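You operate a simulated robot arm through the tools that you are given. There is no shell and no other tool. Be economical: measure what you need, move in short steps, check, and stop when the job is done.

You run a simulated two-armed robot. Do the job below in one go: nothing can be reset, and whatever is moved stays where it is left.

## Task
Put the black cover on the wooden table away on the glass of the light box. Take the lid off the yellow pot on the wooden table and lay it down there. Put two of the white blocks from the wooden table on the lower shelf of the tall wooden table. Push the cabinet door shut. Switch the black side lever off. Put the yellow sign on the teal plate. Put the yellow spool in the tray. Put the blue tape roll from the top of the pump bench on the middle shelf of the screen rack. Pull the cupboard drawer open. Any order will do.
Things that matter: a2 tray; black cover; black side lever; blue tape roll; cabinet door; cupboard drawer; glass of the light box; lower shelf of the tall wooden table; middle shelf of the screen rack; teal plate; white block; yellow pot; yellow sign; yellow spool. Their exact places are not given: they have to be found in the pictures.

Only the result counts: the job must be done as asked and must still hold three seconds after the hand-in. Knocking over, shifting, dropping, spilling or breaking anything else fails it. A push-on lid holds only when it is set on centred and level and pressed home; a screw cap is set on level and turned clockwise until tight.

## Robot
Two 7-joint arms with fingered hands on one trunk, on a base that drives. Base frame: it is fixed to the floor where the robot stands at the start and does not move with it; the origin is under the middle of the robot, x ahead of it, y to its left, z up; the surface under the hand at the start is at about z = 740. Lengths are in mm, angles in degrees, forces in N, time in s.
The left shoulder is at the start at [70, 166, 1068], the right one opposite. With the tool pointing down near the work surface each hand reaches from about 440 to 960 mm from the robot's upright axis, wherever it stands, measured 20 degrees to its own side. Places, roughly: a2 tray (20x15 cm) [5260, 6160, 880]; black cover (22x17x2 cm) [700, -200, 700]; black side lever [3300, -1000, 700]; blue tape roll (10x10x4 cm) [6200, 1200, 800]; cabinet door [3500, -1500, 400]; cupboard drawer [-2300, -3500, 800]; glass of the light box (30x23 cm) [6020, 3460, 900]; lower shelf of the tall wooden table [1200, 3800, 400]; middle shelf of the screen rack [6100, -1800, 500]; teal plate (18x13x1 cm) [6200, 4400, 800]; white block (4x4x3 cm) [1000, -500, 800]; white block (5x3x3 cm) [800, -400, 800]; yellow pot [1000, -750, 750]; yellow sign [4750, 6250, 1000]; yellow spool (6x6x5 cm) [5900, 4400, 800]. Payload 4.1 kg a hand.
The tool frame of a hand sits at the grasp point between the pads (the TCP): z along the fingers, y along the line on which they close. The tips reach 32 mm beyond it. Largest opening 108 mm; the body of the gripper starts 38 mm behind the TCP. The gripper is a hand of 4 fingers: y runs from the thumb to the fingers, the wrist lies at [-16, -108, -186] in the tool frame, and closing takes about 1.5 s.
Orientation is told as [roll, pitch, yaw] about the base's x, y, z axes, in that order, counted from this pose: with the fingers straight down and the wrist toward the robot, the tool's x, y and z point along [0, 1, 0], [1, 0, 0] and [0, 0, -1] of the base frame.

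## Interface
- The arms move only by the tool nudge_tool. It takes "left_motion", "right_motion" or both (then of equal length, played together; a hand with none holds still); each is a list of rows, each a list of 2 entries, a list of its own where there are three numbers: the shift along the tool's x, y, z in mm, then the turn, a rotation vector about the tool's x, y, z in degrees. In form: [[[tx, ty, tz], [wx, wy, wz]], ...]. A call has 1 to 8 rows; each row shifts and turns the commanded pose from where the row before left it, along the tool's axes as they then stand. "left_jaw" and "right_jaw" are, for a hand that has rows, the opening, from 0 (shut) to 1 (fully open), set as the call begins (left out, the last holds). Each row takes 0.2 s and may step no farther than 50 mm and 8.6 degrees from the row before; otherwise, or with a gripper value out of range, the whole call is refused. Where a pose cannot be reached the arm comes as near as it can. A force on the tool above 40 N (or 10 N above the force at the start of the call, whichever is more), or a blocked arm, ends the call early, and 0.2 s more pass. The fingers move at their own pace (about 45 mm/s each) and stop on an object; they squeeze with about 33 N. The grip force told is the motor's: it shows also when the fingers shut on nothing. Time passes only in rows, and 0.2 s behind the last, so rows that do not move let the fingers close. The reply holds the time, the measured pose of the TCP, the force on the tool along the base axes, the opening and the grip force, in the units named above and with some noise, with the torque about the TCP (base axes, N m) and any sound that the robot's microphone picked up.
- Cameras (640 x 400 px; columns grow to the right, rows downward): "scene" is now at [132.9, -34.5, 1298.6]; the picture's right is [-0.39, -0.92, 0.00], its down [-0.51, 0.22, -0.83] and it looks along [0.77, -0.32, -0.55] (base axes); focal length 274 px, centre (320, 200). "left" rides on the left gripper at [-64, -92, -132] in its tool frame; the picture's right is [-0.80, -0.28, 0.53], its down [0.55, -0.71, 0.45] and it looks along [0.25, 0.65, 0.72] (tool axes); focal length 247 px, centre (320, 200). "right" rides on the right gripper at [64, -93, -131] in its tool frame; the picture's right is [-0.80, 0.28, -0.53], its down [-0.55, -0.71, 0.45] and it looks along [-0.25, 0.65, 0.72] (tool axes); focal length 247 px, centre (320, 200).
- capture(camera): a new picture of that camera. No time passes.
- lift_body(by): slides the trunk up (or, below 0, down) by that many mm; the arms and the scene camera ride with it, the base frame stays. It gives what a move gives, with no picture.
- steer(legs): drives the robot by 1 to 6 legs, each [ahead, left, turn to the left] in mm, mm and degrees, along the robot's own axes; the way and the turn of a leg run together, so that a leg with both is an arc; at most 1500 mm and 180 degrees a leg. The arms and the cameras ride along, it lands a little off, and it stops where it bumps. It gives what a move gives.
- move_fingers(index, middle, ring, thumb_bend, hand): sets how far each is bent, from 0 (flat) to 1 (curled in); at 0.3 the hand is open as for a grip, at 0.7 the pads meet at the TCP. One left out holds its place. A second passes; each finger stops where it meets its share of the squeeze, and holds until it gets a number again. A gripper value or a shape takes the hand back. It gives what a move gives, with no picture; readings hold the bend of each and the force on the fingers (four entries, about 0 where the hand has none), thumb and palm.
- set_grasp(shape, hand): the hand has 4 fingers and takes this shape, open, in about a second: jaw (thumb against the fingers, like two jaws); tri (thumb and two fingers); tip (a fingertip pinch); poke (one finger out to press); point (the index stretched); flat (the hand flat); cup (the hand cupped); fist (a fist). The gripper value then closes the fingers along that shape, each until it touches; the sizes above hold for jaw. It gives what a move gives, with no picture.
- pan_tilt(pan, tilt): turns the head with the scene camera to pan (to the left, within 86 degrees either way) and tilt (down, from -29 to 69), counted from straight ahead of the robot. It gives what a move gives.
- probe_pixels(camera, pixels): for up to 12 pixels [column, row] of the newest picture of that camera ("zoom" is the newest enlarged one), the place [x, y, z] in the base frame of the surface seen there, good to about 2 mm. No time passes.
- inspect(camera, box): a new picture of the part [left, top, right, bottom] of that camera's present view, enlarged. No time passes.
- finish_job(): hands the job in; it is judged then, once.

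Keep the steps short. Do not move on a guess: measure, check each grasp and each placing, and mend mistakes. In all there are 322 turns and 196 pictures (those below and enlarged ones count). Leave the grippers open and the arms clear of the work at the hand-in unless told otherwise, and finish with a single line.

The tools are called after ">>>" as name(argument=value, ...) on one line, values as JSON. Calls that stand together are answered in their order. nudge_tool: Moves the arms, as the interface text tells. Its arguments: {"type":"object","properties":{"left_motion":{"type":"array"},"left_jaw":{"type":"number"},"right_motion":{"type":"array"},"right_jaw":{"type":"number"}},"required":[]} The other tools are called the same way: lift_body (by) slides the trunk up or down; set_grasp (shape, hand) gives the hand a shape; move_fingers (index, middle, ring, thumb_bend, hand) moves the fingers one by one; steer (legs) drives the base; pan_tilt (pan, tilt) turns the head that bears the scene camera; capture (camera) takes a picture; probe_pixels (camera, pixels) gives the place of the surface under pixels of a picture; inspect (camera, box) takes an enlarged picture of a part of a camera's view; finish_job () hands the job in.

At the start:

```text
t: 0.0
left_ee_pos: [560.6, 34.1, 1030.2]
left_orientation: [-0.1, -0.1, 0.0]
left_wrist_force: [0.4, -0.5, 0.4]
left_wrist_torque: [0.01, 0.01, -0.02]
left_width: 107.7
left_grasp_force: 0.1
left_shape: jaw
left_bend: [0.3, 0.3, 0.3, 0.3]
left_finger forces: [0.0, 0.0, 0.0, 0.0, 0.0, 0.0]
right_ee_pos: [372.1, -378.4, 1039.2]
right_orientation: [0.0, -0.1, 0.0]
right_wrist_force: [-0.4, -0.2, 0.3]
right_wrist_torque: [0.0, 0.0, 0.01]
right_width: 107.6
right_grasp_force: 0.0
right_shape: jaw
right_bend: [0.3, 0.3, 0.3, 0.3]
right_finger forces: [0.0, 0.0, 0.1, 0.1, 0.0, 0.1]
trunk travel left (down, up): [-575.0, 365.0]
robot x, y, heading: [-7.7, -0.4, 0.3]
head pan, tilt: [-22.9, 33.7]
```

scene: 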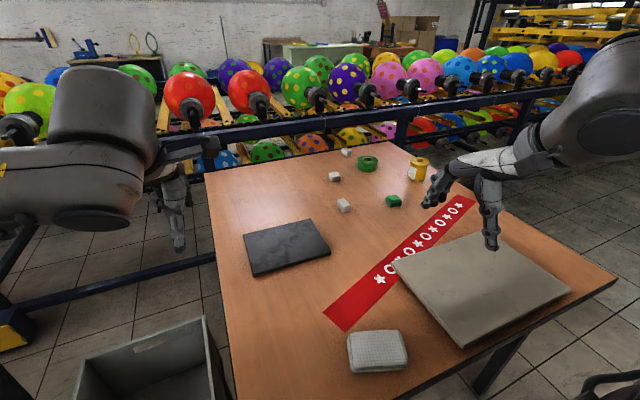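
right: 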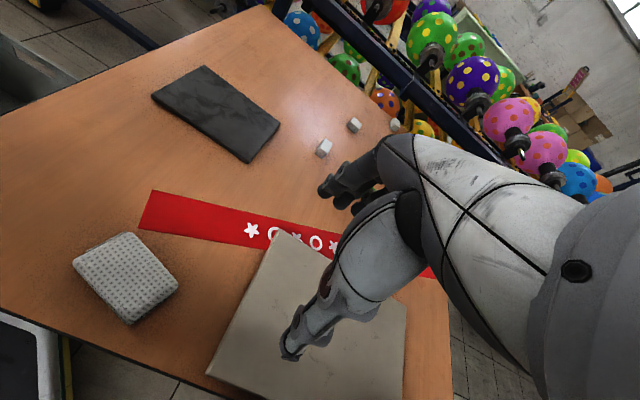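
left: 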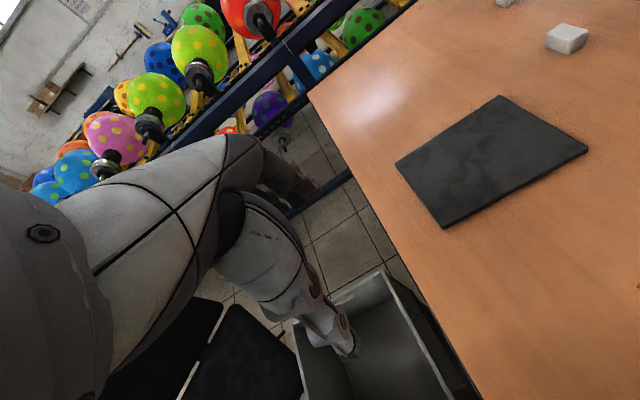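

I see the wooden table with the black cover (285,245), white blocks (347,152), (334,176), (344,205) and the yellow pot (418,168). I measure them.

>>> probe_pixels(camera="scene", pixels=[[243, 237], [309, 219], [331, 252], [253, 275], [347, 152], [334, 176], [344, 205], [418, 160], [417, 175], [367, 163], [394, 201], [212, 180]])

>>> inspect(camera="scene", box=[310, 130, 470, 230])

```text
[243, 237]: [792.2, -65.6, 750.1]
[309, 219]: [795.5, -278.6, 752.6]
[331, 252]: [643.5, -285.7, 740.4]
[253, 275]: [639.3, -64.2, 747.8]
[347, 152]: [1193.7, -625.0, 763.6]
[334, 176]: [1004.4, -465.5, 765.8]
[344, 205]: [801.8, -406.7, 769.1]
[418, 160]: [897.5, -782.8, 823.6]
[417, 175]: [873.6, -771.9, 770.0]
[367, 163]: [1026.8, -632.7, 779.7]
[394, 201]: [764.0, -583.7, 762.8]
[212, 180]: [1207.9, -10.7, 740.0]
```

```text
4.00 times, centred on (390, 180) of scene
```

zoom: 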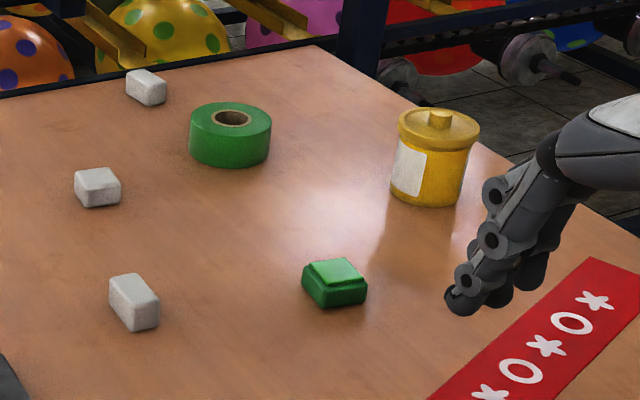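

I measure pot, blocks and the table's edges more finely.

>>> probe_pixels(camera="zoom", pixels=[[440, 112], [440, 125], [400, 125], [479, 130], [439, 142], [425, 195], [97, 178], [97, 200], [125, 285], [128, 310], [395, 195], [462, 195]])

>>> probe_pixels(camera="scene", pixels=[[223, 300], [235, 390], [209, 220], [300, 395], [480, 350], [390, 335], [323, 315], [285, 245], [380, 145], [500, 210], [612, 278], [460, 395]])

```text
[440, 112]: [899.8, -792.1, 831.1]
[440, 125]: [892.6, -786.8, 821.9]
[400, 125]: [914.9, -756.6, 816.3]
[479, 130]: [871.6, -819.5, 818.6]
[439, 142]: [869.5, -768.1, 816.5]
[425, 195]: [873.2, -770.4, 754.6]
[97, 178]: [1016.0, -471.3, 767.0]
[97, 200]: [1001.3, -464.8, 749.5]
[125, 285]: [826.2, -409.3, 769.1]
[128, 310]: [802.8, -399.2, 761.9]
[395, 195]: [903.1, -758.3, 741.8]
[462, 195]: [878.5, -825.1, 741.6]
```

```text
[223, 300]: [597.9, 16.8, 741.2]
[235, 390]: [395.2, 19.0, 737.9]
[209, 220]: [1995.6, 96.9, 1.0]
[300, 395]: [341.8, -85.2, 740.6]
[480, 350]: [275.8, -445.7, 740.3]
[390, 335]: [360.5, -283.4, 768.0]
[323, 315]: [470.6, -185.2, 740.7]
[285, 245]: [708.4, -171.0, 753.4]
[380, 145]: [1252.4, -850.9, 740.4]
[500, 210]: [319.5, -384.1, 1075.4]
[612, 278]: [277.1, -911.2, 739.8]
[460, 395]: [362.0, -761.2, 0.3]
```

Table top is at z=740, spans x≈275–1250, y≈-920…20. The pot's lid centre is ≈(897,-789). I look around to the right and left before driving.

>>> pan_tilt(pan=-75, tilt=35)

>>> capture(camera="scene")

>>> pan_tilt(pan=60, tilt=25)

>>> capture(camera="scene")

>>> pan_tilt(pan=0, tilt=20)

>>> capture(camera="scene")

```text
t: 1.2
left_ee_pos: [559.6, 35.5, 1028.9]
left_orientation: [0.0, 0.0, 0.0]
left_wrist_force: [-0.6, -0.1, 0.4]
left_wrist_torque: [-0.03, -0.01, 0.01]
left_width: 107.8
left_grasp_force: 0.2
left_shape: jaw
left_bend: [0.3, 0.3, 0.3, 0.3]
left_finger forces: [0.0, 0.0, 0.0, 0.1, 0.1, 0.0]
right_ee_pos: [371.2, -379.2, 1039.5]
right_orientation: [0.0, 0.0, 0.0]
right_wrist_force: [0.4, -0.6, 0.9]
right_wrist_torque: [0.0, 0.02, 0.0]
right_width: 107.8
right_grasp_force: 0.0
right_shape: jaw
right_bend: [0.3, 0.3, 0.3, 0.3]
right_finger forces: [0.0, 0.0, 0.1, 0.1, 0.0, 0.1]
trunk travel left (down, up): [-575.0, 365.0]
robot x, y, heading: [-3.5, 2.6, -0.0]
head pan, tilt: [-75.0, 35.0]
```

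```text
191 pictures are left
```

scene: 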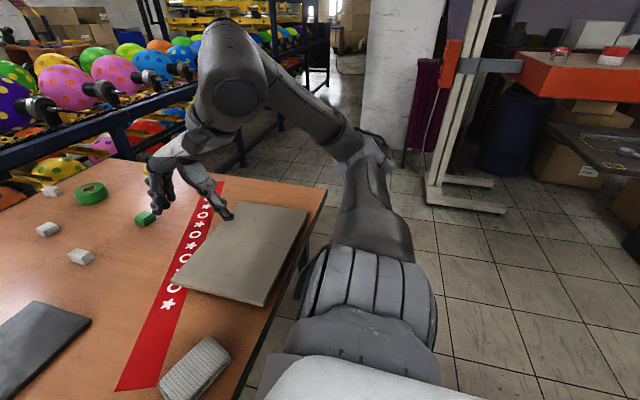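

```text
t: 3.4
left_ee_pos: [560.5, 33.5, 1029.6]
left_orientation: [0.1, 0.0, 0.0]
left_wrist_force: [-0.7, 0.2, -1.0]
left_wrist_torque: [0.0, 0.02, 0.0]
left_width: 107.6
left_grasp_force: 0.1
left_shape: jaw
left_bend: [0.3, 0.3, 0.3, 0.3]
left_finger forces: [0.1, 0.0, 0.1, 0.0, 0.1, 0.0]
right_ee_pos: [372.6, -379.0, 1038.3]
right_orientation: [0.0, 0.0, 0.0]
right_wrist_force: [0.1, -0.4, 0.4]
right_wrist_torque: [0.02, -0.02, 0.03]
right_width: 107.6
right_grasp_force: 0.1
right_shape: jaw
right_bend: [0.3, 0.3, 0.3, 0.3]
right_finger forces: [0.1, 0.1, 0.0, 0.1, 0.0, 0.0]
trunk travel left (down, up): [-575.0, 365.0]
robot x, y, heading: [-1.4, -1.6, -0.0]
head pan, tilt: [60.0, 25.0]
```

```text
190 pictures are left
```

scene: 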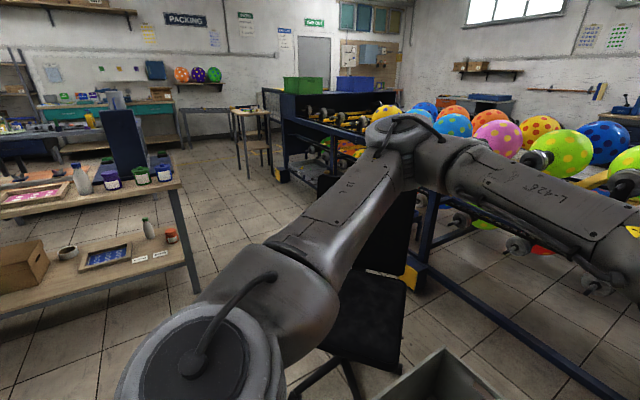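

```text
t: 4.7
left_ee_pos: [560.0, 35.0, 1029.1]
left_orientation: [0.0, 0.0, 0.1]
left_wrist_force: [0.9, 0.2, -0.1]
left_wrist_torque: [-0.01, 0.02, 0.01]
left_width: 107.8
left_grasp_force: 0.0
left_shape: jaw
left_bend: [0.3, 0.3, 0.3, 0.3]
left_finger forces: [0.1, 0.0, 0.1, 0.2, 0.1, 0.0]
right_ee_pos: [371.4, -378.8, 1038.7]
right_orientation: [0.0, -0.1, 0.0]
right_wrist_force: [0.5, -0.3, 0.8]
right_wrist_torque: [0.03, 0.01, 0.02]
right_width: 107.7
right_grasp_force: 0.1
right_shape: jaw
right_bend: [0.3, 0.3, 0.3, 0.3]
right_finger forces: [0.1, 0.1, 0.0, 0.1, 0.1, 0.1]
trunk travel left (down, up): [-575.0, 365.0]
robot x, y, heading: [-1.7, -0.8, 0.0]
head pan, tilt: [0.0, 20.0]
```

```text
189 pictures are left
```

scene: 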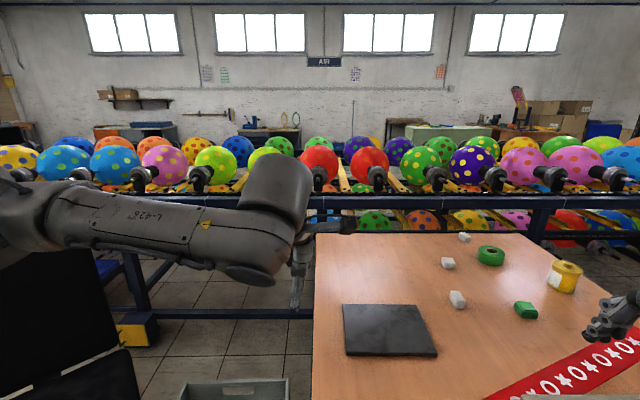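

A conveyor with balls lies beyond the table, so I'll work the pot and blocks from the table's right side. I first strafe right past it and look.

>>> steer(legs=[[-60, 0, 0], [0, -1280, 0]])

>>> pan_tilt(pan=-10, tilt=35)

>>> capture(camera="scene")

```text
t: 11.6
left_ee_pos: [502.1, -1212.4, 1029.4]
left_orientation: [0.0, 0.0, 0.3]
left_wrist_force: [-0.1, -0.2, 0.5]
left_wrist_torque: [0.01, 0.0, -0.02]
left_width: 107.9
left_grasp_force: 0.0
left_shape: jaw
left_bend: [0.3, 0.3, 0.3, 0.3]
left_finger forces: [0.0, 0.0, 0.0, 0.1, 0.1, 0.0]
right_ee_pos: [316.2, -1625.8, 1039.6]
right_orientation: [0.1, 0.0, 0.3]
right_wrist_force: [-1.9, 0.6, -0.2]
right_wrist_torque: [-0.01, 0.01, -0.04]
right_width: 107.6
right_grasp_force: 0.0
right_shape: jaw
right_bend: [0.3, 0.3, 0.3, 0.3]
right_finger forces: [0.0, 0.0, 0.1, 0.0, 0.1, 0.1]
trunk travel left (down, up): [-575.0, 365.0]
robot x, y, heading: [-55.3, -1248.0, 0.2]
head pan, tilt: [0.0, 20.0]
```

```text
t: 12.3
left_ee_pos: [502.1, -1211.6, 1028.4]
left_orientation: [-0.1, 0.0, 0.2]
left_wrist_force: [0.3, 0.4, -0.6]
left_wrist_torque: [0.02, 0.0, -0.02]
left_width: 107.6
left_grasp_force: 0.0
left_shape: jaw
left_bend: [0.3, 0.3, 0.3, 0.3]
left_finger forces: [0.0, 0.0, 0.1, 0.1, 0.1, 0.1]
right_ee_pos: [317.7, -1625.5, 1039.1]
right_orientation: [0.0, -0.1, 0.3]
right_wrist_force: [-0.2, 0.4, -0.4]
right_wrist_torque: [-0.03, 0.03, -0.02]
right_width: 107.5
right_grasp_force: 0.2
right_shape: jaw
right_bend: [0.3, 0.3, 0.3, 0.3]
right_finger forces: [0.0, 0.0, 0.1, 0.0, 0.1, 0.0]
trunk travel left (down, up): [-575.0, 365.0]
robot x, y, heading: [-52.7, -1252.4, 0.3]
head pan, tilt: [-10.0, 35.0]
```

```text
188 pictures are left
```

scene: 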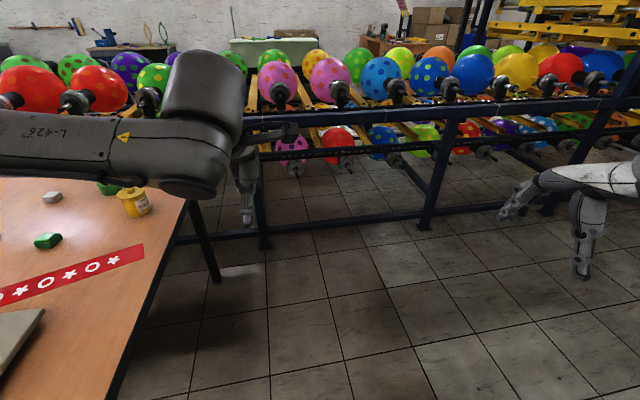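

The floor is clear. I measure the table's right edge and the conveyor front.

>>> probe_pixels(camera="scene", pixels=[[184, 200], [140, 300], [420, 228], [262, 240], [215, 280], [560, 210], [128, 340]])

```text
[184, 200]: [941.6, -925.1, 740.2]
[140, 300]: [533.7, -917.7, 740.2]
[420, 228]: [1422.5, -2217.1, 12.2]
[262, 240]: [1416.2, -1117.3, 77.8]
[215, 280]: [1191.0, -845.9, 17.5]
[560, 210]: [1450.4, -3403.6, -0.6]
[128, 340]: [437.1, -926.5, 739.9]
```

Conveyor legs at x≈1420. I drive ahead beside the table and turn left 90° to face it.

>>> steer(legs=[[0, -40, 0], [835, 0, 0], [0, 0, 90]])

>>> pan_tilt(pan=-5, tilt=50)

>>> capture(camera="scene")

```text
t: 20.9
left_ee_pos: [746.0, -732.2, 1029.1]
left_orientation: [-0.1, -0.1, 87.5]
left_wrist_force: [0.1, -0.3, -0.5]
left_wrist_torque: [0.01, 0.0, -0.03]
left_width: 107.4
left_grasp_force: 0.1
left_shape: jaw
left_bend: [0.3, 0.3, 0.3, 0.3]
left_finger forces: [0.1, 0.0, 0.1, 0.0, 0.0, 0.0]
right_ee_pos: [1149.9, -938.2, 1038.6]
right_orientation: [0.0, 0.0, 87.5]
right_wrist_force: [0.0, 0.0, 0.1]
right_wrist_torque: [0.02, -0.03, 0.0]
right_width: 107.7
right_grasp_force: 0.0
right_shape: jaw
right_bend: [0.3, 0.3, 0.3, 0.3]
right_finger forces: [0.0, 0.0, 0.0, 0.0, 0.0, 0.0]
trunk travel left (down, up): [-575.0, 365.0]
robot x, y, heading: [757.5, -1295.1, 87.6]
head pan, tilt: [-10.0, 35.0]
```

```text
t: 21.7
left_ee_pos: [745.5, -732.8, 1029.2]
left_orientation: [0.0, 0.0, 87.4]
left_wrist_force: [0.7, -0.2, 0.5]
left_wrist_torque: [0.01, 0.01, 0.03]
left_width: 107.3
left_grasp_force: 0.1
left_shape: jaw
left_bend: [0.3, 0.3, 0.3, 0.3]
left_finger forces: [0.0, 0.0, 0.1, 0.0, 0.1, 0.0]
right_ee_pos: [1150.3, -938.0, 1039.8]
right_orientation: [0.0, 0.0, 87.6]
right_wrist_force: [1.0, -0.6, -0.4]
right_wrist_torque: [0.0, 0.0, -0.02]
right_width: 107.6
right_grasp_force: 0.1
right_shape: jaw
right_bend: [0.3, 0.3, 0.3, 0.3]
right_finger forces: [0.0, 0.0, 0.0, 0.0, 0.0, 0.0]
trunk travel left (down, up): [-575.0, 365.0]
robot x, y, heading: [754.1, -1296.8, 87.8]
head pan, tilt: [-5.0, 50.0]
```

```text
187 pictures are left
```

scene: 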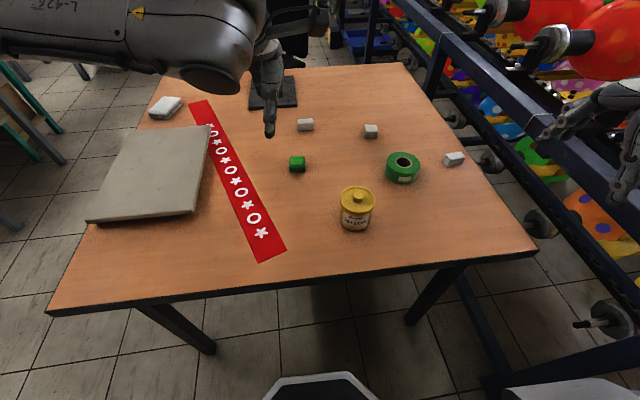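

Good view. I zoom on pot and blocks and measure.

>>> inspect(camera="scene", box=[280, 110, 480, 235])

```text
3.20 times, centred on (380, 172) of scene
```

zoom: 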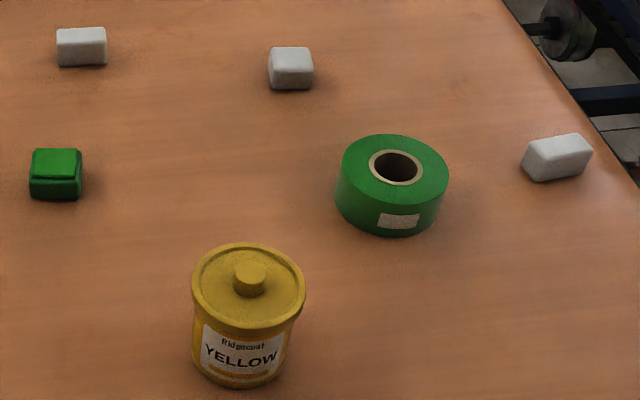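

>>> probe_pixels(camera="zoom", pixels=[[250, 270], [237, 270], [264, 270], [194, 282], [305, 282], [248, 246], [250, 320], [270, 60], [308, 60], [290, 52], [290, 82], [557, 150]])

>>> probe_pixels(camera="zoom", pixels=[[59, 35], [104, 35], [82, 30], [82, 60], [525, 165], [588, 145], [243, 380], [250, 290], [590, 150]])

```text
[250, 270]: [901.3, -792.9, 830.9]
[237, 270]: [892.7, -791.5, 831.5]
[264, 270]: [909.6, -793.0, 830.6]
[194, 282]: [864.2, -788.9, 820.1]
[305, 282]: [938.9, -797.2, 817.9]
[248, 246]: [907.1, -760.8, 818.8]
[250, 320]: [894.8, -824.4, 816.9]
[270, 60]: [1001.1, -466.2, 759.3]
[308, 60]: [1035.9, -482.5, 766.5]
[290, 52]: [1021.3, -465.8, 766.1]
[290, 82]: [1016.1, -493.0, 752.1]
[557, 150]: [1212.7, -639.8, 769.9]
```

```text
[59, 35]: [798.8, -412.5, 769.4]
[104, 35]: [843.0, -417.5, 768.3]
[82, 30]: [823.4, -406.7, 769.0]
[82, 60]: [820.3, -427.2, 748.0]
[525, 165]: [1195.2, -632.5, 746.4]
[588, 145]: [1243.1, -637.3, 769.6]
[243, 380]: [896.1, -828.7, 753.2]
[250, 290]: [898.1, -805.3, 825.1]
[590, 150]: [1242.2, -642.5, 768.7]
```

Knob centre ≈(901,-795), top z 831, lid top 819. I move the left hand aside and bring the right hand above the knob, with a half-closed opening later.

>>> nudge_tool(left_motion=[[[45, 0, 0], [0, 0, 0]], [[45, 0, 0], [0, 0, 0]], [[45, 0, 0], [0, 0, 0]], [[45, 0, 0], [0, 0, 0]], [[0, 0, 0], [0, 0, 0]], [[0, 0, 0], [0, 0, 0]], [[0, 0, 0], [0, 0, 0]]], right_motion=[[[0, 0, 0], [0, 0, 0]], [[42.5, 22, 18], [0, 0, 0]], [[42.5, 22, 18], [0, 0, 0]], [[42.5, 22, 18], [0, 0, 0]], [[42.5, 22, 18], [0, 0, 0]], [[42.5, 22, 18], [0, 0, 0]], [[42.5, 22, 18], [0, 0, 0]]], right_jaw=0.6)

>>> capture(camera="right")

>>> capture(camera="scene")

```text
refused: row 2 steps farther than a row can; nothing moved
```

```text
185 pictures are left
```

right: 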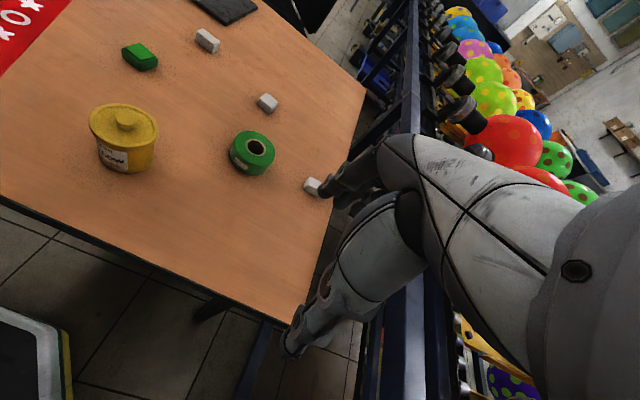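

```text
184 pictures are left
```

scene: 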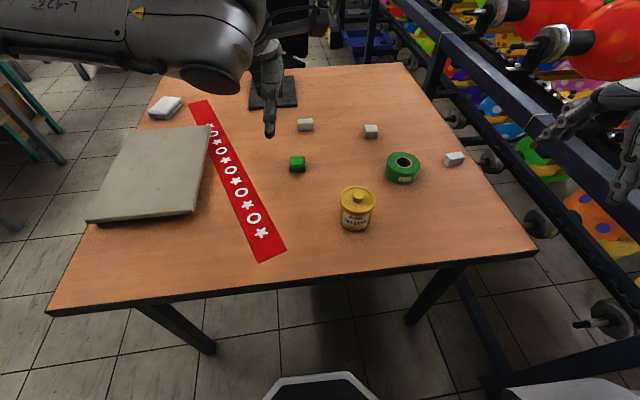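

The step was 51 mm, too long. I repeat with smaller rows.

>>> nudge_tool(left_motion=[[[45, 0, 0], [0, 0, 0]], [[45, 0, 0], [0, 0, 0]], [[45, 0, 0], [0, 0, 0]], [[45, 0, 0], [0, 0, 0]], [[0, 0, 0], [0, 0, 0]], [[0, 0, 0], [0, 0, 0]], [[0, 0, 0], [0, 0, 0]], [[0, 0, 0], [0, 0, 0]]], right_motion=[[[0, 0, 0], [0, 0, 0]], [[36.4, 19, 16], [0, 0, 0]], [[36.4, 19, 16], [0, 0, 0]], [[36.4, 19, 16], [0, 0, 0]], [[36.4, 19, 16], [0, 0, 0]], [[36.4, 19, 16], [0, 0, 0]], [[36.4, 19, 16], [0, 0, 0]], [[36.4, 19, 16], [0, 0, 0]]], right_jaw=0.6)

>>> capture(camera="right")

>>> capture(camera="scene")

```text
t: 23.5
left_ee_pos: [565.3, -721.9, 1026.8]
left_orientation: [-0.2, 0.2, 87.5]
left_wrist_force: [0.1, 0.0, -0.3]
left_wrist_torque: [-0.02, -0.03, 0.01]
left_width: 107.5
left_grasp_force: 0.2
left_shape: jaw
left_bend: [0.3, 0.3, 0.3, 0.3]
left_finger forces: [0.1, 0.1, 0.0, 0.1, 0.1, 0.0]
right_ee_pos: [902.7, -793.9, 924.6]
right_orientation: [-0.1, 0.0, 87.5]
right_wrist_force: [0.4, 0.4, -0.9]
right_wrist_torque: [0.0, 0.0, 0.0]
right_width: 65.1
right_grasp_force: 0.2
right_shape: jaw
right_bend: [0.28, 0.41, 0.38, 0.66]
right_finger forces: [0.1, 0.1, 0.0, 0.1, 0.1, 0.0]
trunk travel left (down, up): [-575.0, 365.0]
robot x, y, heading: [758.1, -1290.3, 87.7]
head pan, tilt: [-5.0, 50.0]
```

```text
183 pictures are left
```

right: 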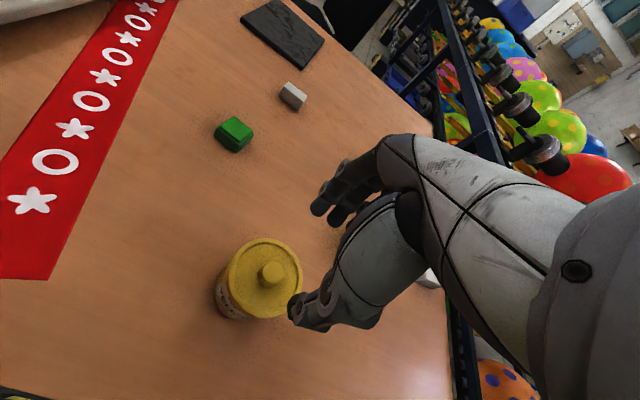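

```text
182 pictures are left
```

scene: 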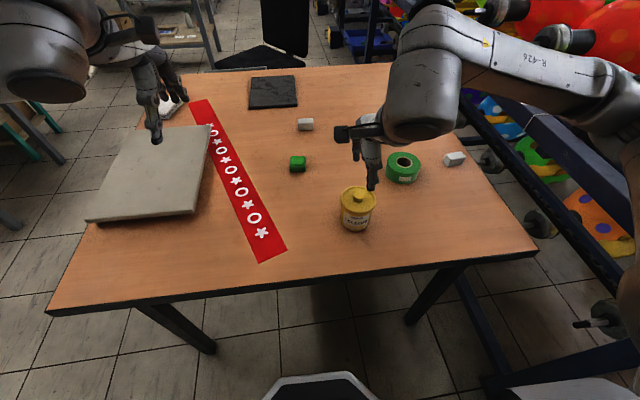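

The knob shows at (272,270) in the right view. I probe it from there to check the alignment.

>>> probe_pixels(camera="right", pixels=[[272, 270], [263, 268], [282, 272], [272, 264], [231, 265], [300, 285], [295, 312]])

>>> inspect(camera="right", box=[200, 180, 400, 340])

```text
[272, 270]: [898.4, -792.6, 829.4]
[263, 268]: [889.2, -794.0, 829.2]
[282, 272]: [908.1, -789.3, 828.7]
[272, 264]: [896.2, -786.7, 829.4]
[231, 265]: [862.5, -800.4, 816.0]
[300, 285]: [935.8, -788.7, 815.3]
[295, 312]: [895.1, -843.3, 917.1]
```

```text
2.50 times, centred on (300, 260) of right
```

zoom: 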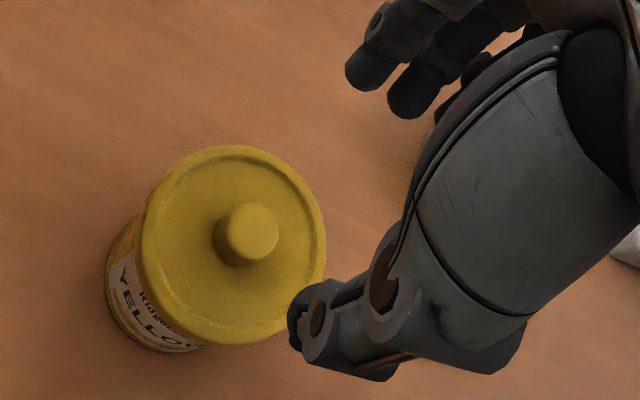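

Aligned within 4 mm. I shift 3 mm and descend so the tips sit beside the knob (TCP z≈853).

>>> nudge_tool(right_motion=[[[3, 0, 35], [0, 0, 0]], [[0, 0, 36], [0, 0, 0]], [[0, 0, 0], [0, 0, 0]]])

>>> inspect(camera="right", box=[200, 180, 400, 340])

>>> inspect(camera="scene", box=[300, 130, 420, 240])

```text
t: 24.3
left_ee_pos: [567.3, -721.5, 1025.9]
left_orientation: [0.0, 0.0, 87.5]
left_wrist_force: [-0.1, 0.7, 0.1]
left_wrist_torque: [-0.03, -0.01, -0.04]
left_width: 107.5
left_grasp_force: 0.1
left_shape: jaw
left_bend: [0.3, 0.3, 0.3, 0.3]
left_finger forces: [0.0, 0.0, 0.0, 0.0, 0.0, 0.0]
right_ee_pos: [900.1, -793.6, 856.7]
right_orientation: [0.1, 0.0, 87.5]
right_wrist_force: [-0.8, -0.3, 0.4]
right_wrist_torque: [0.02, -0.01, 0.0]
right_width: 64.9
right_grasp_force: 0.1
right_shape: jaw
right_bend: [0.28, 0.41, 0.38, 0.66]
right_finger forces: [0.0, 0.1, 0.0, 0.1, 0.0, 0.1]
trunk travel left (down, up): [-575.0, 365.0]
robot x, y, heading: [753.5, -1296.2, 87.6]
head pan, tilt: [-5.0, 50.0]
```

```text
2.50 times, centred on (300, 260) of right
```

zoom: 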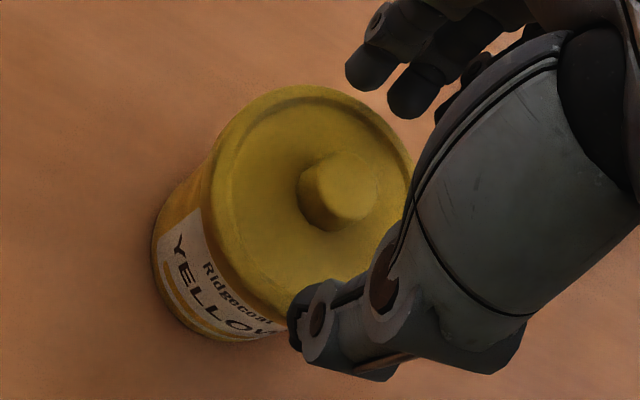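

```text
3.64 times, centred on (360, 185) of scene
```

zoom: 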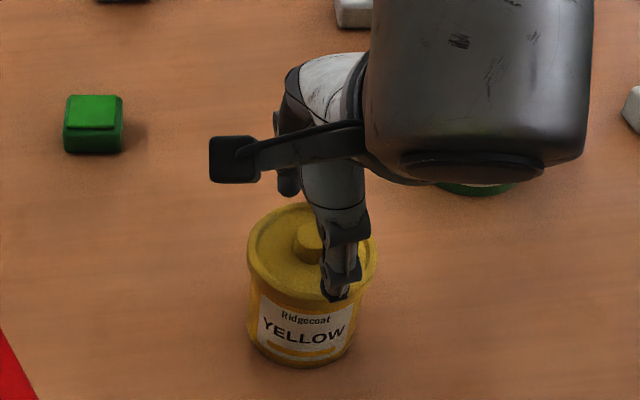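

Seems aligned given perspective. I close the fingers on the knob.

>>> nudge_tool(right_motion=[[[0, 0, 3], [0, 0, 0]], [[0, 0, 0], [0, 0, 0]], [[0, 0, 0], [0, 0, 0]], [[0, 0, 0], [0, 0, 0]], [[0, 0, 0], [0, 0, 0]], [[0, 0, 0], [0, 0, 0]], [[0, 0, 0], [0, 0, 0]]], right_jaw=0)

>>> inspect(camera="right", box=[200, 180, 400, 340])

```text
t: 25.9
left_ee_pos: [567.5, -722.2, 1025.8]
left_orientation: [0.0, -0.1, 87.4]
left_wrist_force: [1.0, -0.1, 1.8]
left_wrist_torque: [0.03, -0.02, -0.03]
left_width: 107.3
left_grasp_force: 0.1
left_shape: jaw
left_bend: [0.3, 0.3, 0.3, 0.3]
left_finger forces: [0.0, 0.0, 0.0, 0.1, 0.0, 0.0]
right_ee_pos: [898.9, -793.5, 852.2]
right_orientation: [0.0, 0.0, 87.5]
right_wrist_force: [1.0, 0.2, -0.8]
right_wrist_torque: [-0.02, 0.01, 0.01]
right_width: 13.6
right_grasp_force: 32.8
right_shape: jaw
right_bend: [0.72, 0.65, 0.7, 0.75]
right_finger forces: [17.1, 9.8, 0.1, 0.0, 28.8, 0.1]
trunk travel left (down, up): [-575.0, 365.0]
robot x, y, heading: [756.9, -1295.2, 87.4]
head pan, tilt: [-5.0, 50.0]
heard: snap
```

```text
2.50 times, centred on (300, 260) of right
```

zoom: 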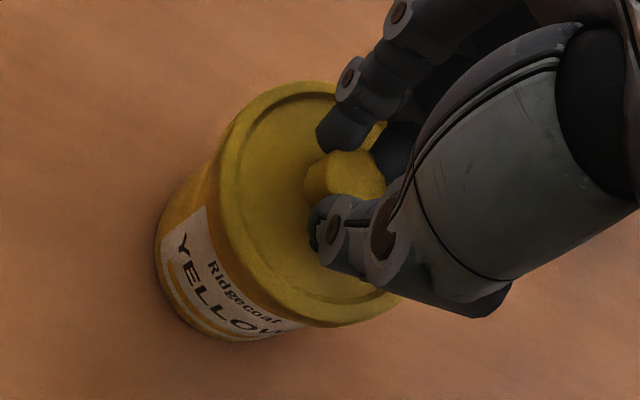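

The knob is gripped (forces 17/10/29, width 13.6). A snap was heard. I lift gently straight up.

>>> nudge_tool(right_motion=[[[0, 0, -5], [0, 0, 0]], [[0, 0, -8], [0, 0, 0]], [[0, 0, -12], [0, 0, 0]], [[0, 0, -20], [0, 0, 0]]])

>>> capture(camera="right")

>>> inspect(camera="scene", box=[300, 130, 420, 240])

```text
t: 26.9
left_ee_pos: [566.5, -721.8, 1024.9]
left_orientation: [0.1, 0.1, 87.5]
left_wrist_force: [-0.7, 0.5, 0.7]
left_wrist_torque: [-0.01, -0.04, -0.05]
left_width: 107.4
left_grasp_force: 0.1
left_shape: jaw
left_bend: [0.3, 0.3, 0.3, 0.3]
left_finger forces: [0.0, 0.0, 0.0, 0.0, 0.0, 0.1]
right_ee_pos: [898.6, -793.6, 897.0]
right_orientation: [-0.1, -0.1, 87.4]
right_wrist_force: [0.2, -0.1, 0.4]
right_wrist_torque: [-0.01, -0.02, 0.02]
right_width: 13.4
right_grasp_force: 33.1
right_shape: jaw
right_bend: [0.72, 0.65, 0.7, 0.75]
right_finger forces: [17.6, 10.2, 0.1, 0.1, 28.8, 0.0]
trunk travel left (down, up): [-575.0, 365.0]
robot x, y, heading: [753.5, -1292.8, 87.3]
head pan, tilt: [-5.0, 50.0]
```

```text
177 pictures are left
```

right: 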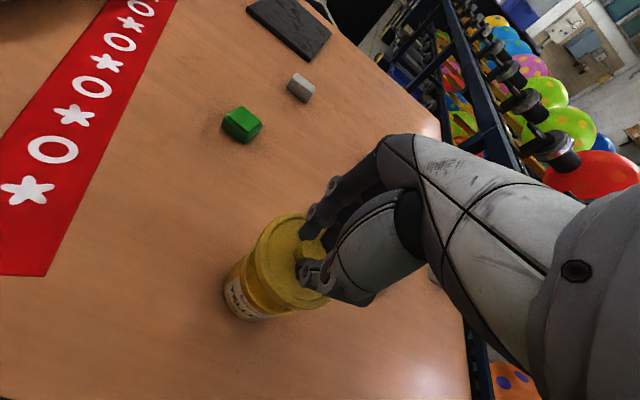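

```text
3.64 times, centred on (360, 185) of scene
```

zoom: 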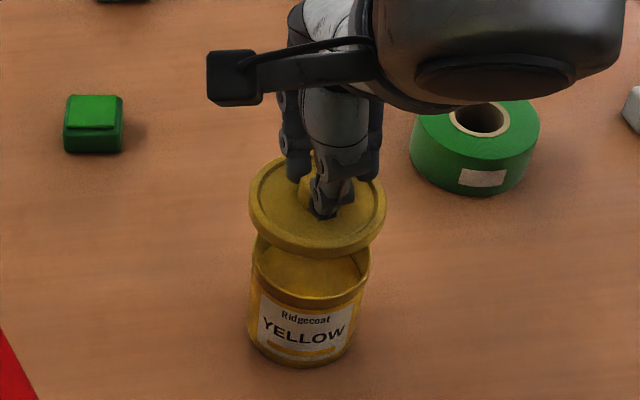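

The lid is off. I carry it to the free spot (890,-655) and lower to just above the table.

>>> nudge_tool(right_motion=[[[0, 0, -20], [0, 0, 0]], [[3, 46, 0], [0, 0, 0]], [[3, 46, 0], [0, 0, 0]], [[3, 46, 0], [0, 0, 0]], [[0, 0, 45], [0, 0, 0]], [[0, 0, 45], [0, 0, 0]], [[0, 0, 12], [0, 0, 0]]])

>>> inspect(camera="scene", box=[280, 110, 440, 240])

```text
t: 28.5
left_ee_pos: [567.7, -721.2, 1026.2]
left_orientation: [0.0, 0.0, 87.5]
left_wrist_force: [-0.8, 0.2, 0.1]
left_wrist_torque: [-0.04, 0.0, -0.02]
left_width: 107.4
left_grasp_force: 0.0
left_shape: jaw
left_bend: [0.3, 0.3, 0.3, 0.3]
left_finger forces: [0.0, 0.1, 0.0, 0.0, 0.1, 0.0]
right_ee_pos: [893.7, -656.1, 815.6]
right_orientation: [0.0, -0.1, 87.6]
right_wrist_force: [-0.1, 0.4, -0.3]
right_wrist_torque: [0.03, 0.06, -0.01]
right_width: 13.4
right_grasp_force: 33.3
right_shape: jaw
right_bend: [0.72, 0.65, 0.7, 0.75]
right_finger forces: [17.8, 10.7, 0.0, 0.0, 28.8, 0.0]
trunk travel left (down, up): [-575.0, 365.0]
robot x, y, heading: [755.7, -1293.1, 87.3]
head pan, tilt: [-5.0, 50.0]
```

```text
3.08 times, centred on (360, 175) of scene
```

zoom: 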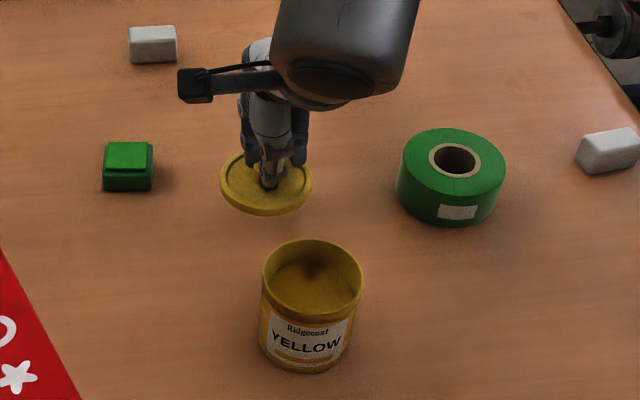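

I lower in small steps until the lid touches.

>>> nudge_tool(right_motion=[[[0, 0, 6], [0, 0, 0]], [[0, 0, 6], [0, 0, 0]], [[0, 0, 4], [0, 0, 0]], [[0, 0, 3], [0, 0, 0]]])

>>> inspect(camera="right", box=[200, 180, 400, 340])

```text
t: 29.5
left_ee_pos: [567.0, -721.1, 1025.9]
left_orientation: [0.0, 0.1, 87.5]
left_wrist_force: [-0.1, -0.3, 0.4]
left_wrist_torque: [0.01, 0.0, 0.02]
left_width: 107.8
left_grasp_force: 0.1
left_shape: jaw
left_bend: [0.3, 0.3, 0.3, 0.3]
left_finger forces: [0.0, 0.0, 0.1, 0.0, 0.0, 0.1]
right_ee_pos: [893.3, -656.4, 796.9]
right_orientation: [0.0, 0.0, 87.5]
right_wrist_force: [-1.0, -0.1, 0.4]
right_wrist_torque: [0.0, 0.0, 0.02]
right_width: 13.6
right_grasp_force: 33.0
right_shape: jaw
right_bend: [0.72, 0.65, 0.7, 0.75]
right_finger forces: [17.9, 10.5, 0.1, 0.0, 28.9, 0.1]
trunk travel left (down, up): [-575.0, 365.0]
robot x, y, heading: [755.7, -1296.0, 87.5]
head pan, tilt: [-5.0, 50.0]
```

```text
2.50 times, centred on (300, 260) of right
```

zoom: 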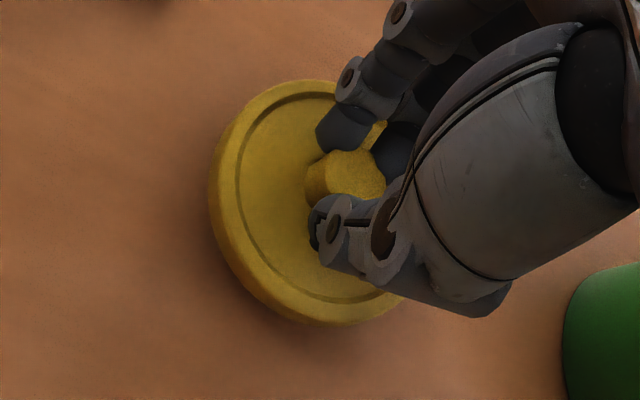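

No contact yet; I go on in 2–3 mm steps.

>>> nudge_tool(right_motion=[[[0, 0, 3], [0, 0, 0]], [[0, 0, 3], [0, 0, 0]], [[0, 0, 2], [0, 0, 0]], [[0, 0, 2], [0, 0, 0]]])

```text
t: 30.5
left_ee_pos: [567.0, -722.1, 1025.6]
left_orientation: [0.0, -0.1, 87.5]
left_wrist_force: [0.3, 0.3, 0.6]
left_wrist_torque: [-0.02, 0.01, 0.0]
left_width: 107.5
left_grasp_force: 0.0
left_shape: jaw
left_bend: [0.3, 0.3, 0.3, 0.3]
left_finger forces: [0.0, 0.0, 0.0, 0.0, 0.0, 0.0]
right_ee_pos: [895.3, -656.0, 785.8]
right_orientation: [0.0, 0.0, 87.5]
right_wrist_force: [0.8, -0.9, -0.2]
right_wrist_torque: [0.0, 0.03, 0.02]
right_width: 13.6
right_grasp_force: 32.6
right_shape: jaw
right_bend: [0.72, 0.65, 0.7, 0.75]
right_finger forces: [17.9, 10.7, 0.1, 0.0, 29.0, 0.1]
trunk travel left (down, up): [-575.0, 365.0]
robot x, y, heading: [755.2, -1292.1, 87.6]
head pan, tilt: [-5.0, 50.0]
```

>>> nudge_tool(right_motion=[[[0, 0, 2], [0, 0, 0]], [[0, 0, 2], [0, 0, 0]], [[0, 0, 1.5], [0, 0, 0]]])

>>> inspect(camera="right", box=[200, 180, 400, 340])

```text
t: 31.3
left_ee_pos: [567.2, -720.7, 1027.0]
left_orientation: [0.0, 0.0, 87.5]
left_wrist_force: [-1.0, -1.0, 1.1]
left_wrist_torque: [0.0, 0.02, -0.02]
left_width: 107.5
left_grasp_force: 0.1
left_shape: jaw
left_bend: [0.3, 0.3, 0.3, 0.3]
left_finger forces: [0.0, 0.1, 0.0, 0.2, 0.0, 0.0]
right_ee_pos: [895.3, -657.1, 783.7]
right_orientation: [0.0, -0.1, 87.6]
right_wrist_force: [-0.2, -0.2, 7.7]
right_wrist_torque: [0.13, 0.06, 0.01]
right_width: 13.2
right_grasp_force: 33.4
right_shape: jaw
right_bend: [0.72, 0.65, 0.7, 0.75]
right_finger forces: [22.3, 10.4, 0.0, 0.0, 29.4, 0.1]
trunk travel left (down, up): [-575.0, 365.0]
robot x, y, heading: [756.9, -1293.0, 87.8]
head pan, tilt: [-5.0, 50.0]
```

```text
2.50 times, centred on (300, 260) of right
```

zoom: 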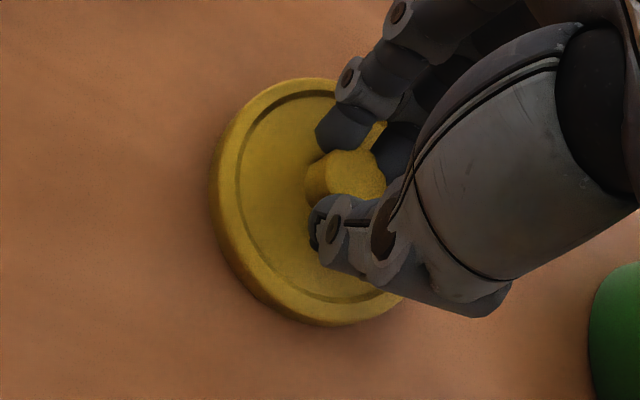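

Contact (7.7 N up). I open the fingers, then rise.

>>> nudge_tool(right_motion=[[[0, 0, 0], [0, 0, 0]], [[0, 0, 0], [0, 0, 0]], [[0, 0, 0], [0, 0, 0]], [[0, 0, -10], [0, 0, 0]], [[0, 0, -40], [0, 0, 0]], [[0, 0, -45], [0, 0, 0]], [[0, 0, -45], [0, 0, 0]]], right_jaw=0.6)

>>> capture(camera="scene")

```text
t: 32.9
left_ee_pos: [567.1, -722.0, 1025.4]
left_orientation: [0.0, -0.1, 87.4]
left_wrist_force: [0.0, 0.3, -0.5]
left_wrist_torque: [0.04, 0.0, 0.04]
left_width: 107.5
left_grasp_force: 0.0
left_shape: jaw
left_bend: [0.3, 0.3, 0.3, 0.3]
left_finger forces: [0.1, 0.0, 0.1, 0.0, 0.0, 0.1]
right_ee_pos: [894.9, -655.1, 921.8]
right_orientation: [-0.2, 0.0, 87.5]
right_wrist_force: [-0.6, -0.2, -0.6]
right_wrist_torque: [-0.01, -0.02, 0.02]
right_width: 64.6
right_grasp_force: 0.0
right_shape: jaw
right_bend: [0.28, 0.41, 0.38, 0.67]
right_finger forces: [0.0, 0.1, 0.0, 0.1, 0.0, 0.0]
trunk travel left (down, up): [-575.0, 365.0]
robot x, y, heading: [753.8, -1292.5, 87.5]
head pan, tilt: [-5.0, 50.0]
```

```text
172 pictures are left
```

scene: 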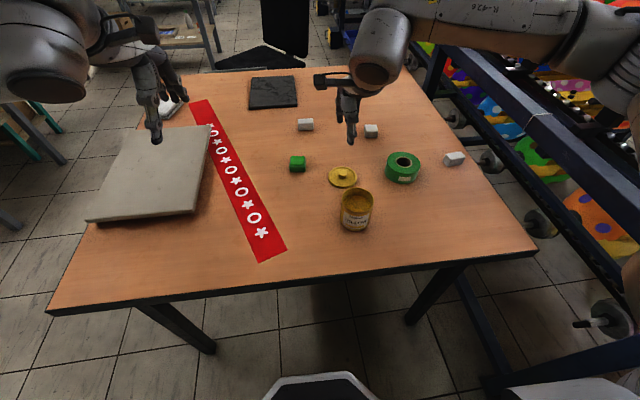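

Lid is down and the pot stands. Next: right hand to above block A (≈(1018,-478)).

>>> nudge_tool(right_motion=[[[-23, 36.4, 0], [0, 0, 0]], [[-23, 36.4, 0], [0, 0, 0]], [[-23, 36.4, 0], [0, 0, 0]], [[-23, 36.4, 0], [0, 0, 0]], [[-23, 36.4, 0], [0, 0, 0]], [[0, 0, 45], [0, 0, 0]], [[0, 0, 0], [0, 0, 0]]], right_jaw=0.75)

>>> capture(camera="right")

```text
t: 34.5
left_ee_pos: [565.7, -720.7, 1026.0]
left_orientation: [0.1, -0.1, 87.6]
left_wrist_force: [0.4, 0.0, 0.3]
left_wrist_torque: [0.01, -0.02, -0.01]
left_width: 107.8
left_grasp_force: 0.0
left_shape: jaw
left_bend: [0.3, 0.3, 0.3, 0.3]
left_finger forces: [0.0, 0.1, 0.0, 0.0, 0.1, 0.0]
right_ee_pos: [1019.2, -482.7, 878.2]
right_orientation: [0.0, 0.0, 87.5]
right_wrist_force: [-0.2, -0.3, 0.6]
right_wrist_torque: [-0.02, -0.01, 0.03]
right_width: 80.7
right_grasp_force: 0.1
right_shape: jaw
right_bend: [0.26, 0.36, 0.34, 0.58]
right_finger forces: [0.0, 0.1, 0.0, 0.0, 0.0, 0.0]
trunk travel left (down, up): [-575.0, 365.0]
robot x, y, heading: [755.3, -1291.7, 87.5]
head pan, tilt: [-5.0, 50.0]
```

```text
171 pictures are left
```

right: 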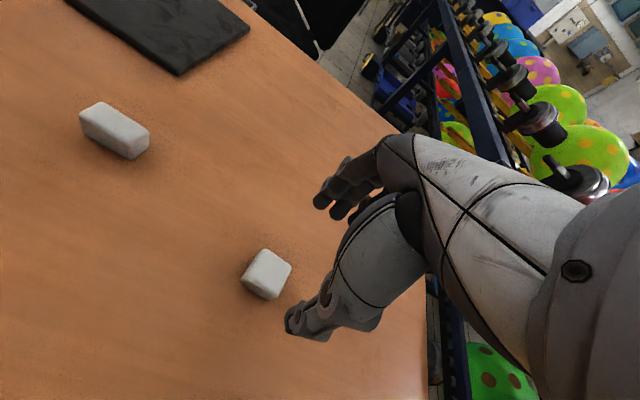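

>>> probe_pixels(camera="right", pixels=[[266, 250], [290, 266], [274, 282], [250, 272], [270, 268], [262, 292], [97, 105], [147, 132], [130, 143], [90, 117]])

```text
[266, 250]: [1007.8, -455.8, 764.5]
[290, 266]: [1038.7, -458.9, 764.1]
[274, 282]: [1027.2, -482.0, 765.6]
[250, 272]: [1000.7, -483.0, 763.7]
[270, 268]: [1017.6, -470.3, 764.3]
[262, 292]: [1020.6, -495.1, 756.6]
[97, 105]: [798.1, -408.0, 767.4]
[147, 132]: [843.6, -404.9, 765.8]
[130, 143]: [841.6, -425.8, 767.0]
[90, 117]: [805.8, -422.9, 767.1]
```

Block A centre ≈(1019,-473). I shift 9 mm and descend to TCP z≈777, then close.

>>> nudge_tool(right_motion=[[[0, 9, 30], [0, 0, 0]], [[0, 0, 40], [0, 0, 0]], [[0, 0, 31], [0, 0, 0]], [[0, 0, 0], [0, 0, 0]]])

>>> nudge_tool(right_motion=[[[0, 0, 0], [0, 0, 0]], [[0, 0, 0], [0, 0, 0]], [[0, 0, 0], [0, 0, 0]], [[0, 0, 0], [0, 0, 0]], [[0, 0, 0], [0, 0, 0]], [[0, 0, 0], [0, 0, 0]], [[0, 0, 0], [0, 0, 0]]], right_jaw=0)

>>> capture(camera="right")

```text
t: 35.5
left_ee_pos: [567.7, -723.2, 1025.2]
left_orientation: [0.0, 0.1, 87.4]
left_wrist_force: [-0.1, -0.7, 0.7]
left_wrist_torque: [0.01, -0.03, -0.02]
left_width: 107.6
left_grasp_force: 0.1
left_shape: jaw
left_bend: [0.3, 0.3, 0.3, 0.3]
left_finger forces: [0.0, 0.0, 0.1, 0.0, 0.1, 0.0]
right_ee_pos: [1017.1, -469.2, 772.9]
right_orientation: [-0.1, -0.1, 87.6]
right_wrist_force: [-0.1, 0.0, 2.7]
right_wrist_torque: [0.1, -0.05, -0.01]
right_width: 80.6
right_grasp_force: 0.0
right_shape: jaw
right_bend: [0.26, 0.36, 0.34, 0.58]
right_finger forces: [0.1, 1.7, 0.0, 0.0, 0.0, 0.0]
trunk travel left (down, up): [-575.0, 365.0]
robot x, y, heading: [754.3, -1289.3, 87.4]
head pan, tilt: [-5.0, 50.0]
```

```text
t: 37.1
left_ee_pos: [565.4, -722.5, 1025.9]
left_orientation: [0.0, 0.0, 87.5]
left_wrist_force: [-0.7, -0.9, -0.5]
left_wrist_torque: [0.02, -0.01, -0.02]
left_width: 108.0
left_grasp_force: 0.0
left_shape: jaw
left_bend: [0.3, 0.3, 0.3, 0.3]
left_finger forces: [0.0, 0.0, 0.0, 0.0, 0.1, 0.0]
right_ee_pos: [1017.4, -470.7, 774.7]
right_orientation: [0.1, -0.1, 87.6]
right_wrist_force: [1.6, -0.5, 4.8]
right_wrist_torque: [0.14, 0.02, -0.05]
right_width: 35.0
right_grasp_force: 33.2
right_shape: jaw
right_bend: [0.73, 0.46, 0.51, 0.75]
right_finger forces: [27.9, 3.5, 0.4, 0.1, 28.7, 0.1]
trunk travel left (down, up): [-575.0, 365.0]
robot x, y, heading: [755.0, -1294.1, 87.5]
head pan, tilt: [-5.0, 50.0]
```

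```text
170 pictures are left
```

right: 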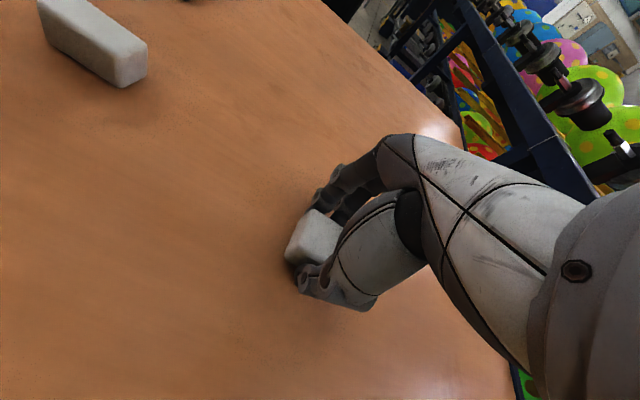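

Block A gripped (width 35). I lift it and bring the left hand over block B ≈(822,-416).

>>> nudge_tool(right_motion=[[[0, 0, -20], [0, 0, 0]], [[0, 0, -40], [0, 0, 0]], [[0, 0, -40], [0, 0, 0]], [[-10, -20, -40], [0, 0, 0]], [[-10, -40, -20], [0, 0, 0]], [[-10, -45, 0], [0, 0, 0]], [[-10, -45, 0], [0, 0, 0]], [[-10, -45, 0], [0, 0, 0]]], left_motion=[[[-30, 39, 0], [0, 0, 0]], [[-30, 39, 0], [0, 0, 0]], [[-30, 39, 0], [0, 0, 0]], [[-30, 39, 0], [0, 0, 0]], [[-30, 39, 0], [0, 0, 0]], [[-30, 39, 0], [0, 0, 0]], [[-30, 39, 0], [0, 0, 0]], [[-30, 39, 0], [0, 0, 0]]], left_jaw=0.7)

>>> nudge_tool(left_motion=[[[0, 0, 45], [0, 0, 0]], [[0, 0, 45], [0, 0, 0]], [[0, 0, 45], [0, 0, 0]], [[0, 0, 0], [0, 0, 0]]])

>>> capture(camera="left")

>>> capture(camera="scene")

```text
t: 38.9
left_ee_pos: [829.9, -426.4, 1032.7]
left_orientation: [0.4, -0.2, 87.1]
left_wrist_force: [2.0, -0.6, -0.3]
left_wrist_torque: [0.02, 0.14, 0.0]
left_width: 75.9
left_grasp_force: 0.1
left_shape: jaw
left_bend: [0.27, 0.37, 0.35, 0.61]
left_finger forces: [0.0, 0.0, 0.0, 0.1, 0.0, 0.0]
right_ee_pos: [1064.7, -668.8, 935.7]
right_orientation: [0.3, -0.2, 87.5]
right_wrist_force: [1.2, -0.4, -0.5]
right_wrist_torque: [0.05, 0.02, -0.03]
right_width: 34.3
right_grasp_force: 32.9
right_shape: jaw
right_bend: [0.73, 0.46, 0.51, 0.75]
right_finger forces: [23.8, 4.4, 0.2, 0.0, 28.4, 0.0]
trunk travel left (down, up): [-575.0, 365.0]
robot x, y, heading: [755.5, -1291.5, 87.6]
head pan, tilt: [-5.0, 50.0]
```

```text
t: 39.9
left_ee_pos: [818.9, -422.7, 892.7]
left_orientation: [0.0, 0.0, 87.5]
left_wrist_force: [-0.1, -0.9, 1.2]
left_wrist_torque: [0.02, 0.05, 0.02]
left_width: 75.7
left_grasp_force: 0.1
left_shape: jaw
left_bend: [0.27, 0.37, 0.35, 0.61]
left_finger forces: [0.0, 0.1, 0.1, 0.0, 0.0, 0.0]
right_ee_pos: [1058.7, -666.0, 934.6]
right_orientation: [0.0, 0.0, 87.6]
right_wrist_force: [0.5, -0.1, -0.2]
right_wrist_torque: [0.04, 0.01, 0.03]
right_width: 34.7
right_grasp_force: 33.1
right_shape: jaw
right_bend: [0.73, 0.46, 0.51, 0.75]
right_finger forces: [23.8, 4.4, 0.2, 0.0, 28.3, 0.0]
trunk travel left (down, up): [-575.0, 365.0]
robot x, y, heading: [756.4, -1292.6, 87.6]
head pan, tilt: [-5.0, 50.0]
```

```text
169 pictures are left
```

left: 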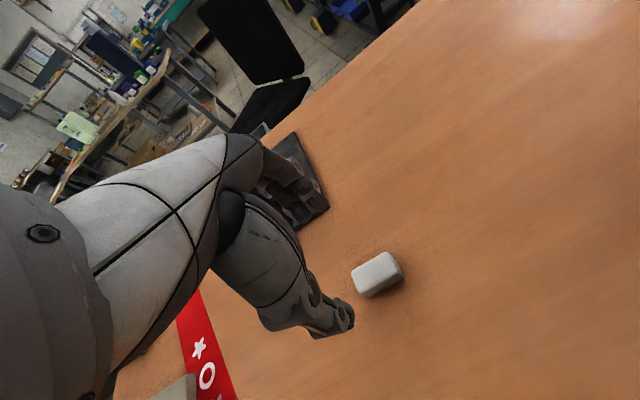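

```text
168 pictures are left
```

scene: 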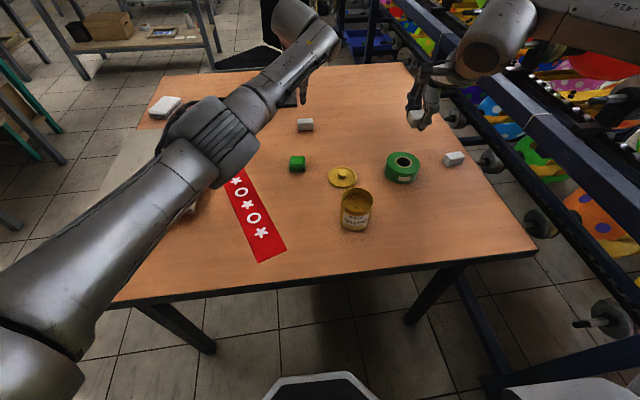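

>>> probe_pixels(camera="left", pixels=[[378, 268], [355, 272], [388, 255], [400, 272], [365, 288]])

```text
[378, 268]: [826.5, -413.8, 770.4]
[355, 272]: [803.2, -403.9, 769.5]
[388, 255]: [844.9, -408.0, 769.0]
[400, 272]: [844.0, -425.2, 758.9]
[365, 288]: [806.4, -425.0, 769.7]
```

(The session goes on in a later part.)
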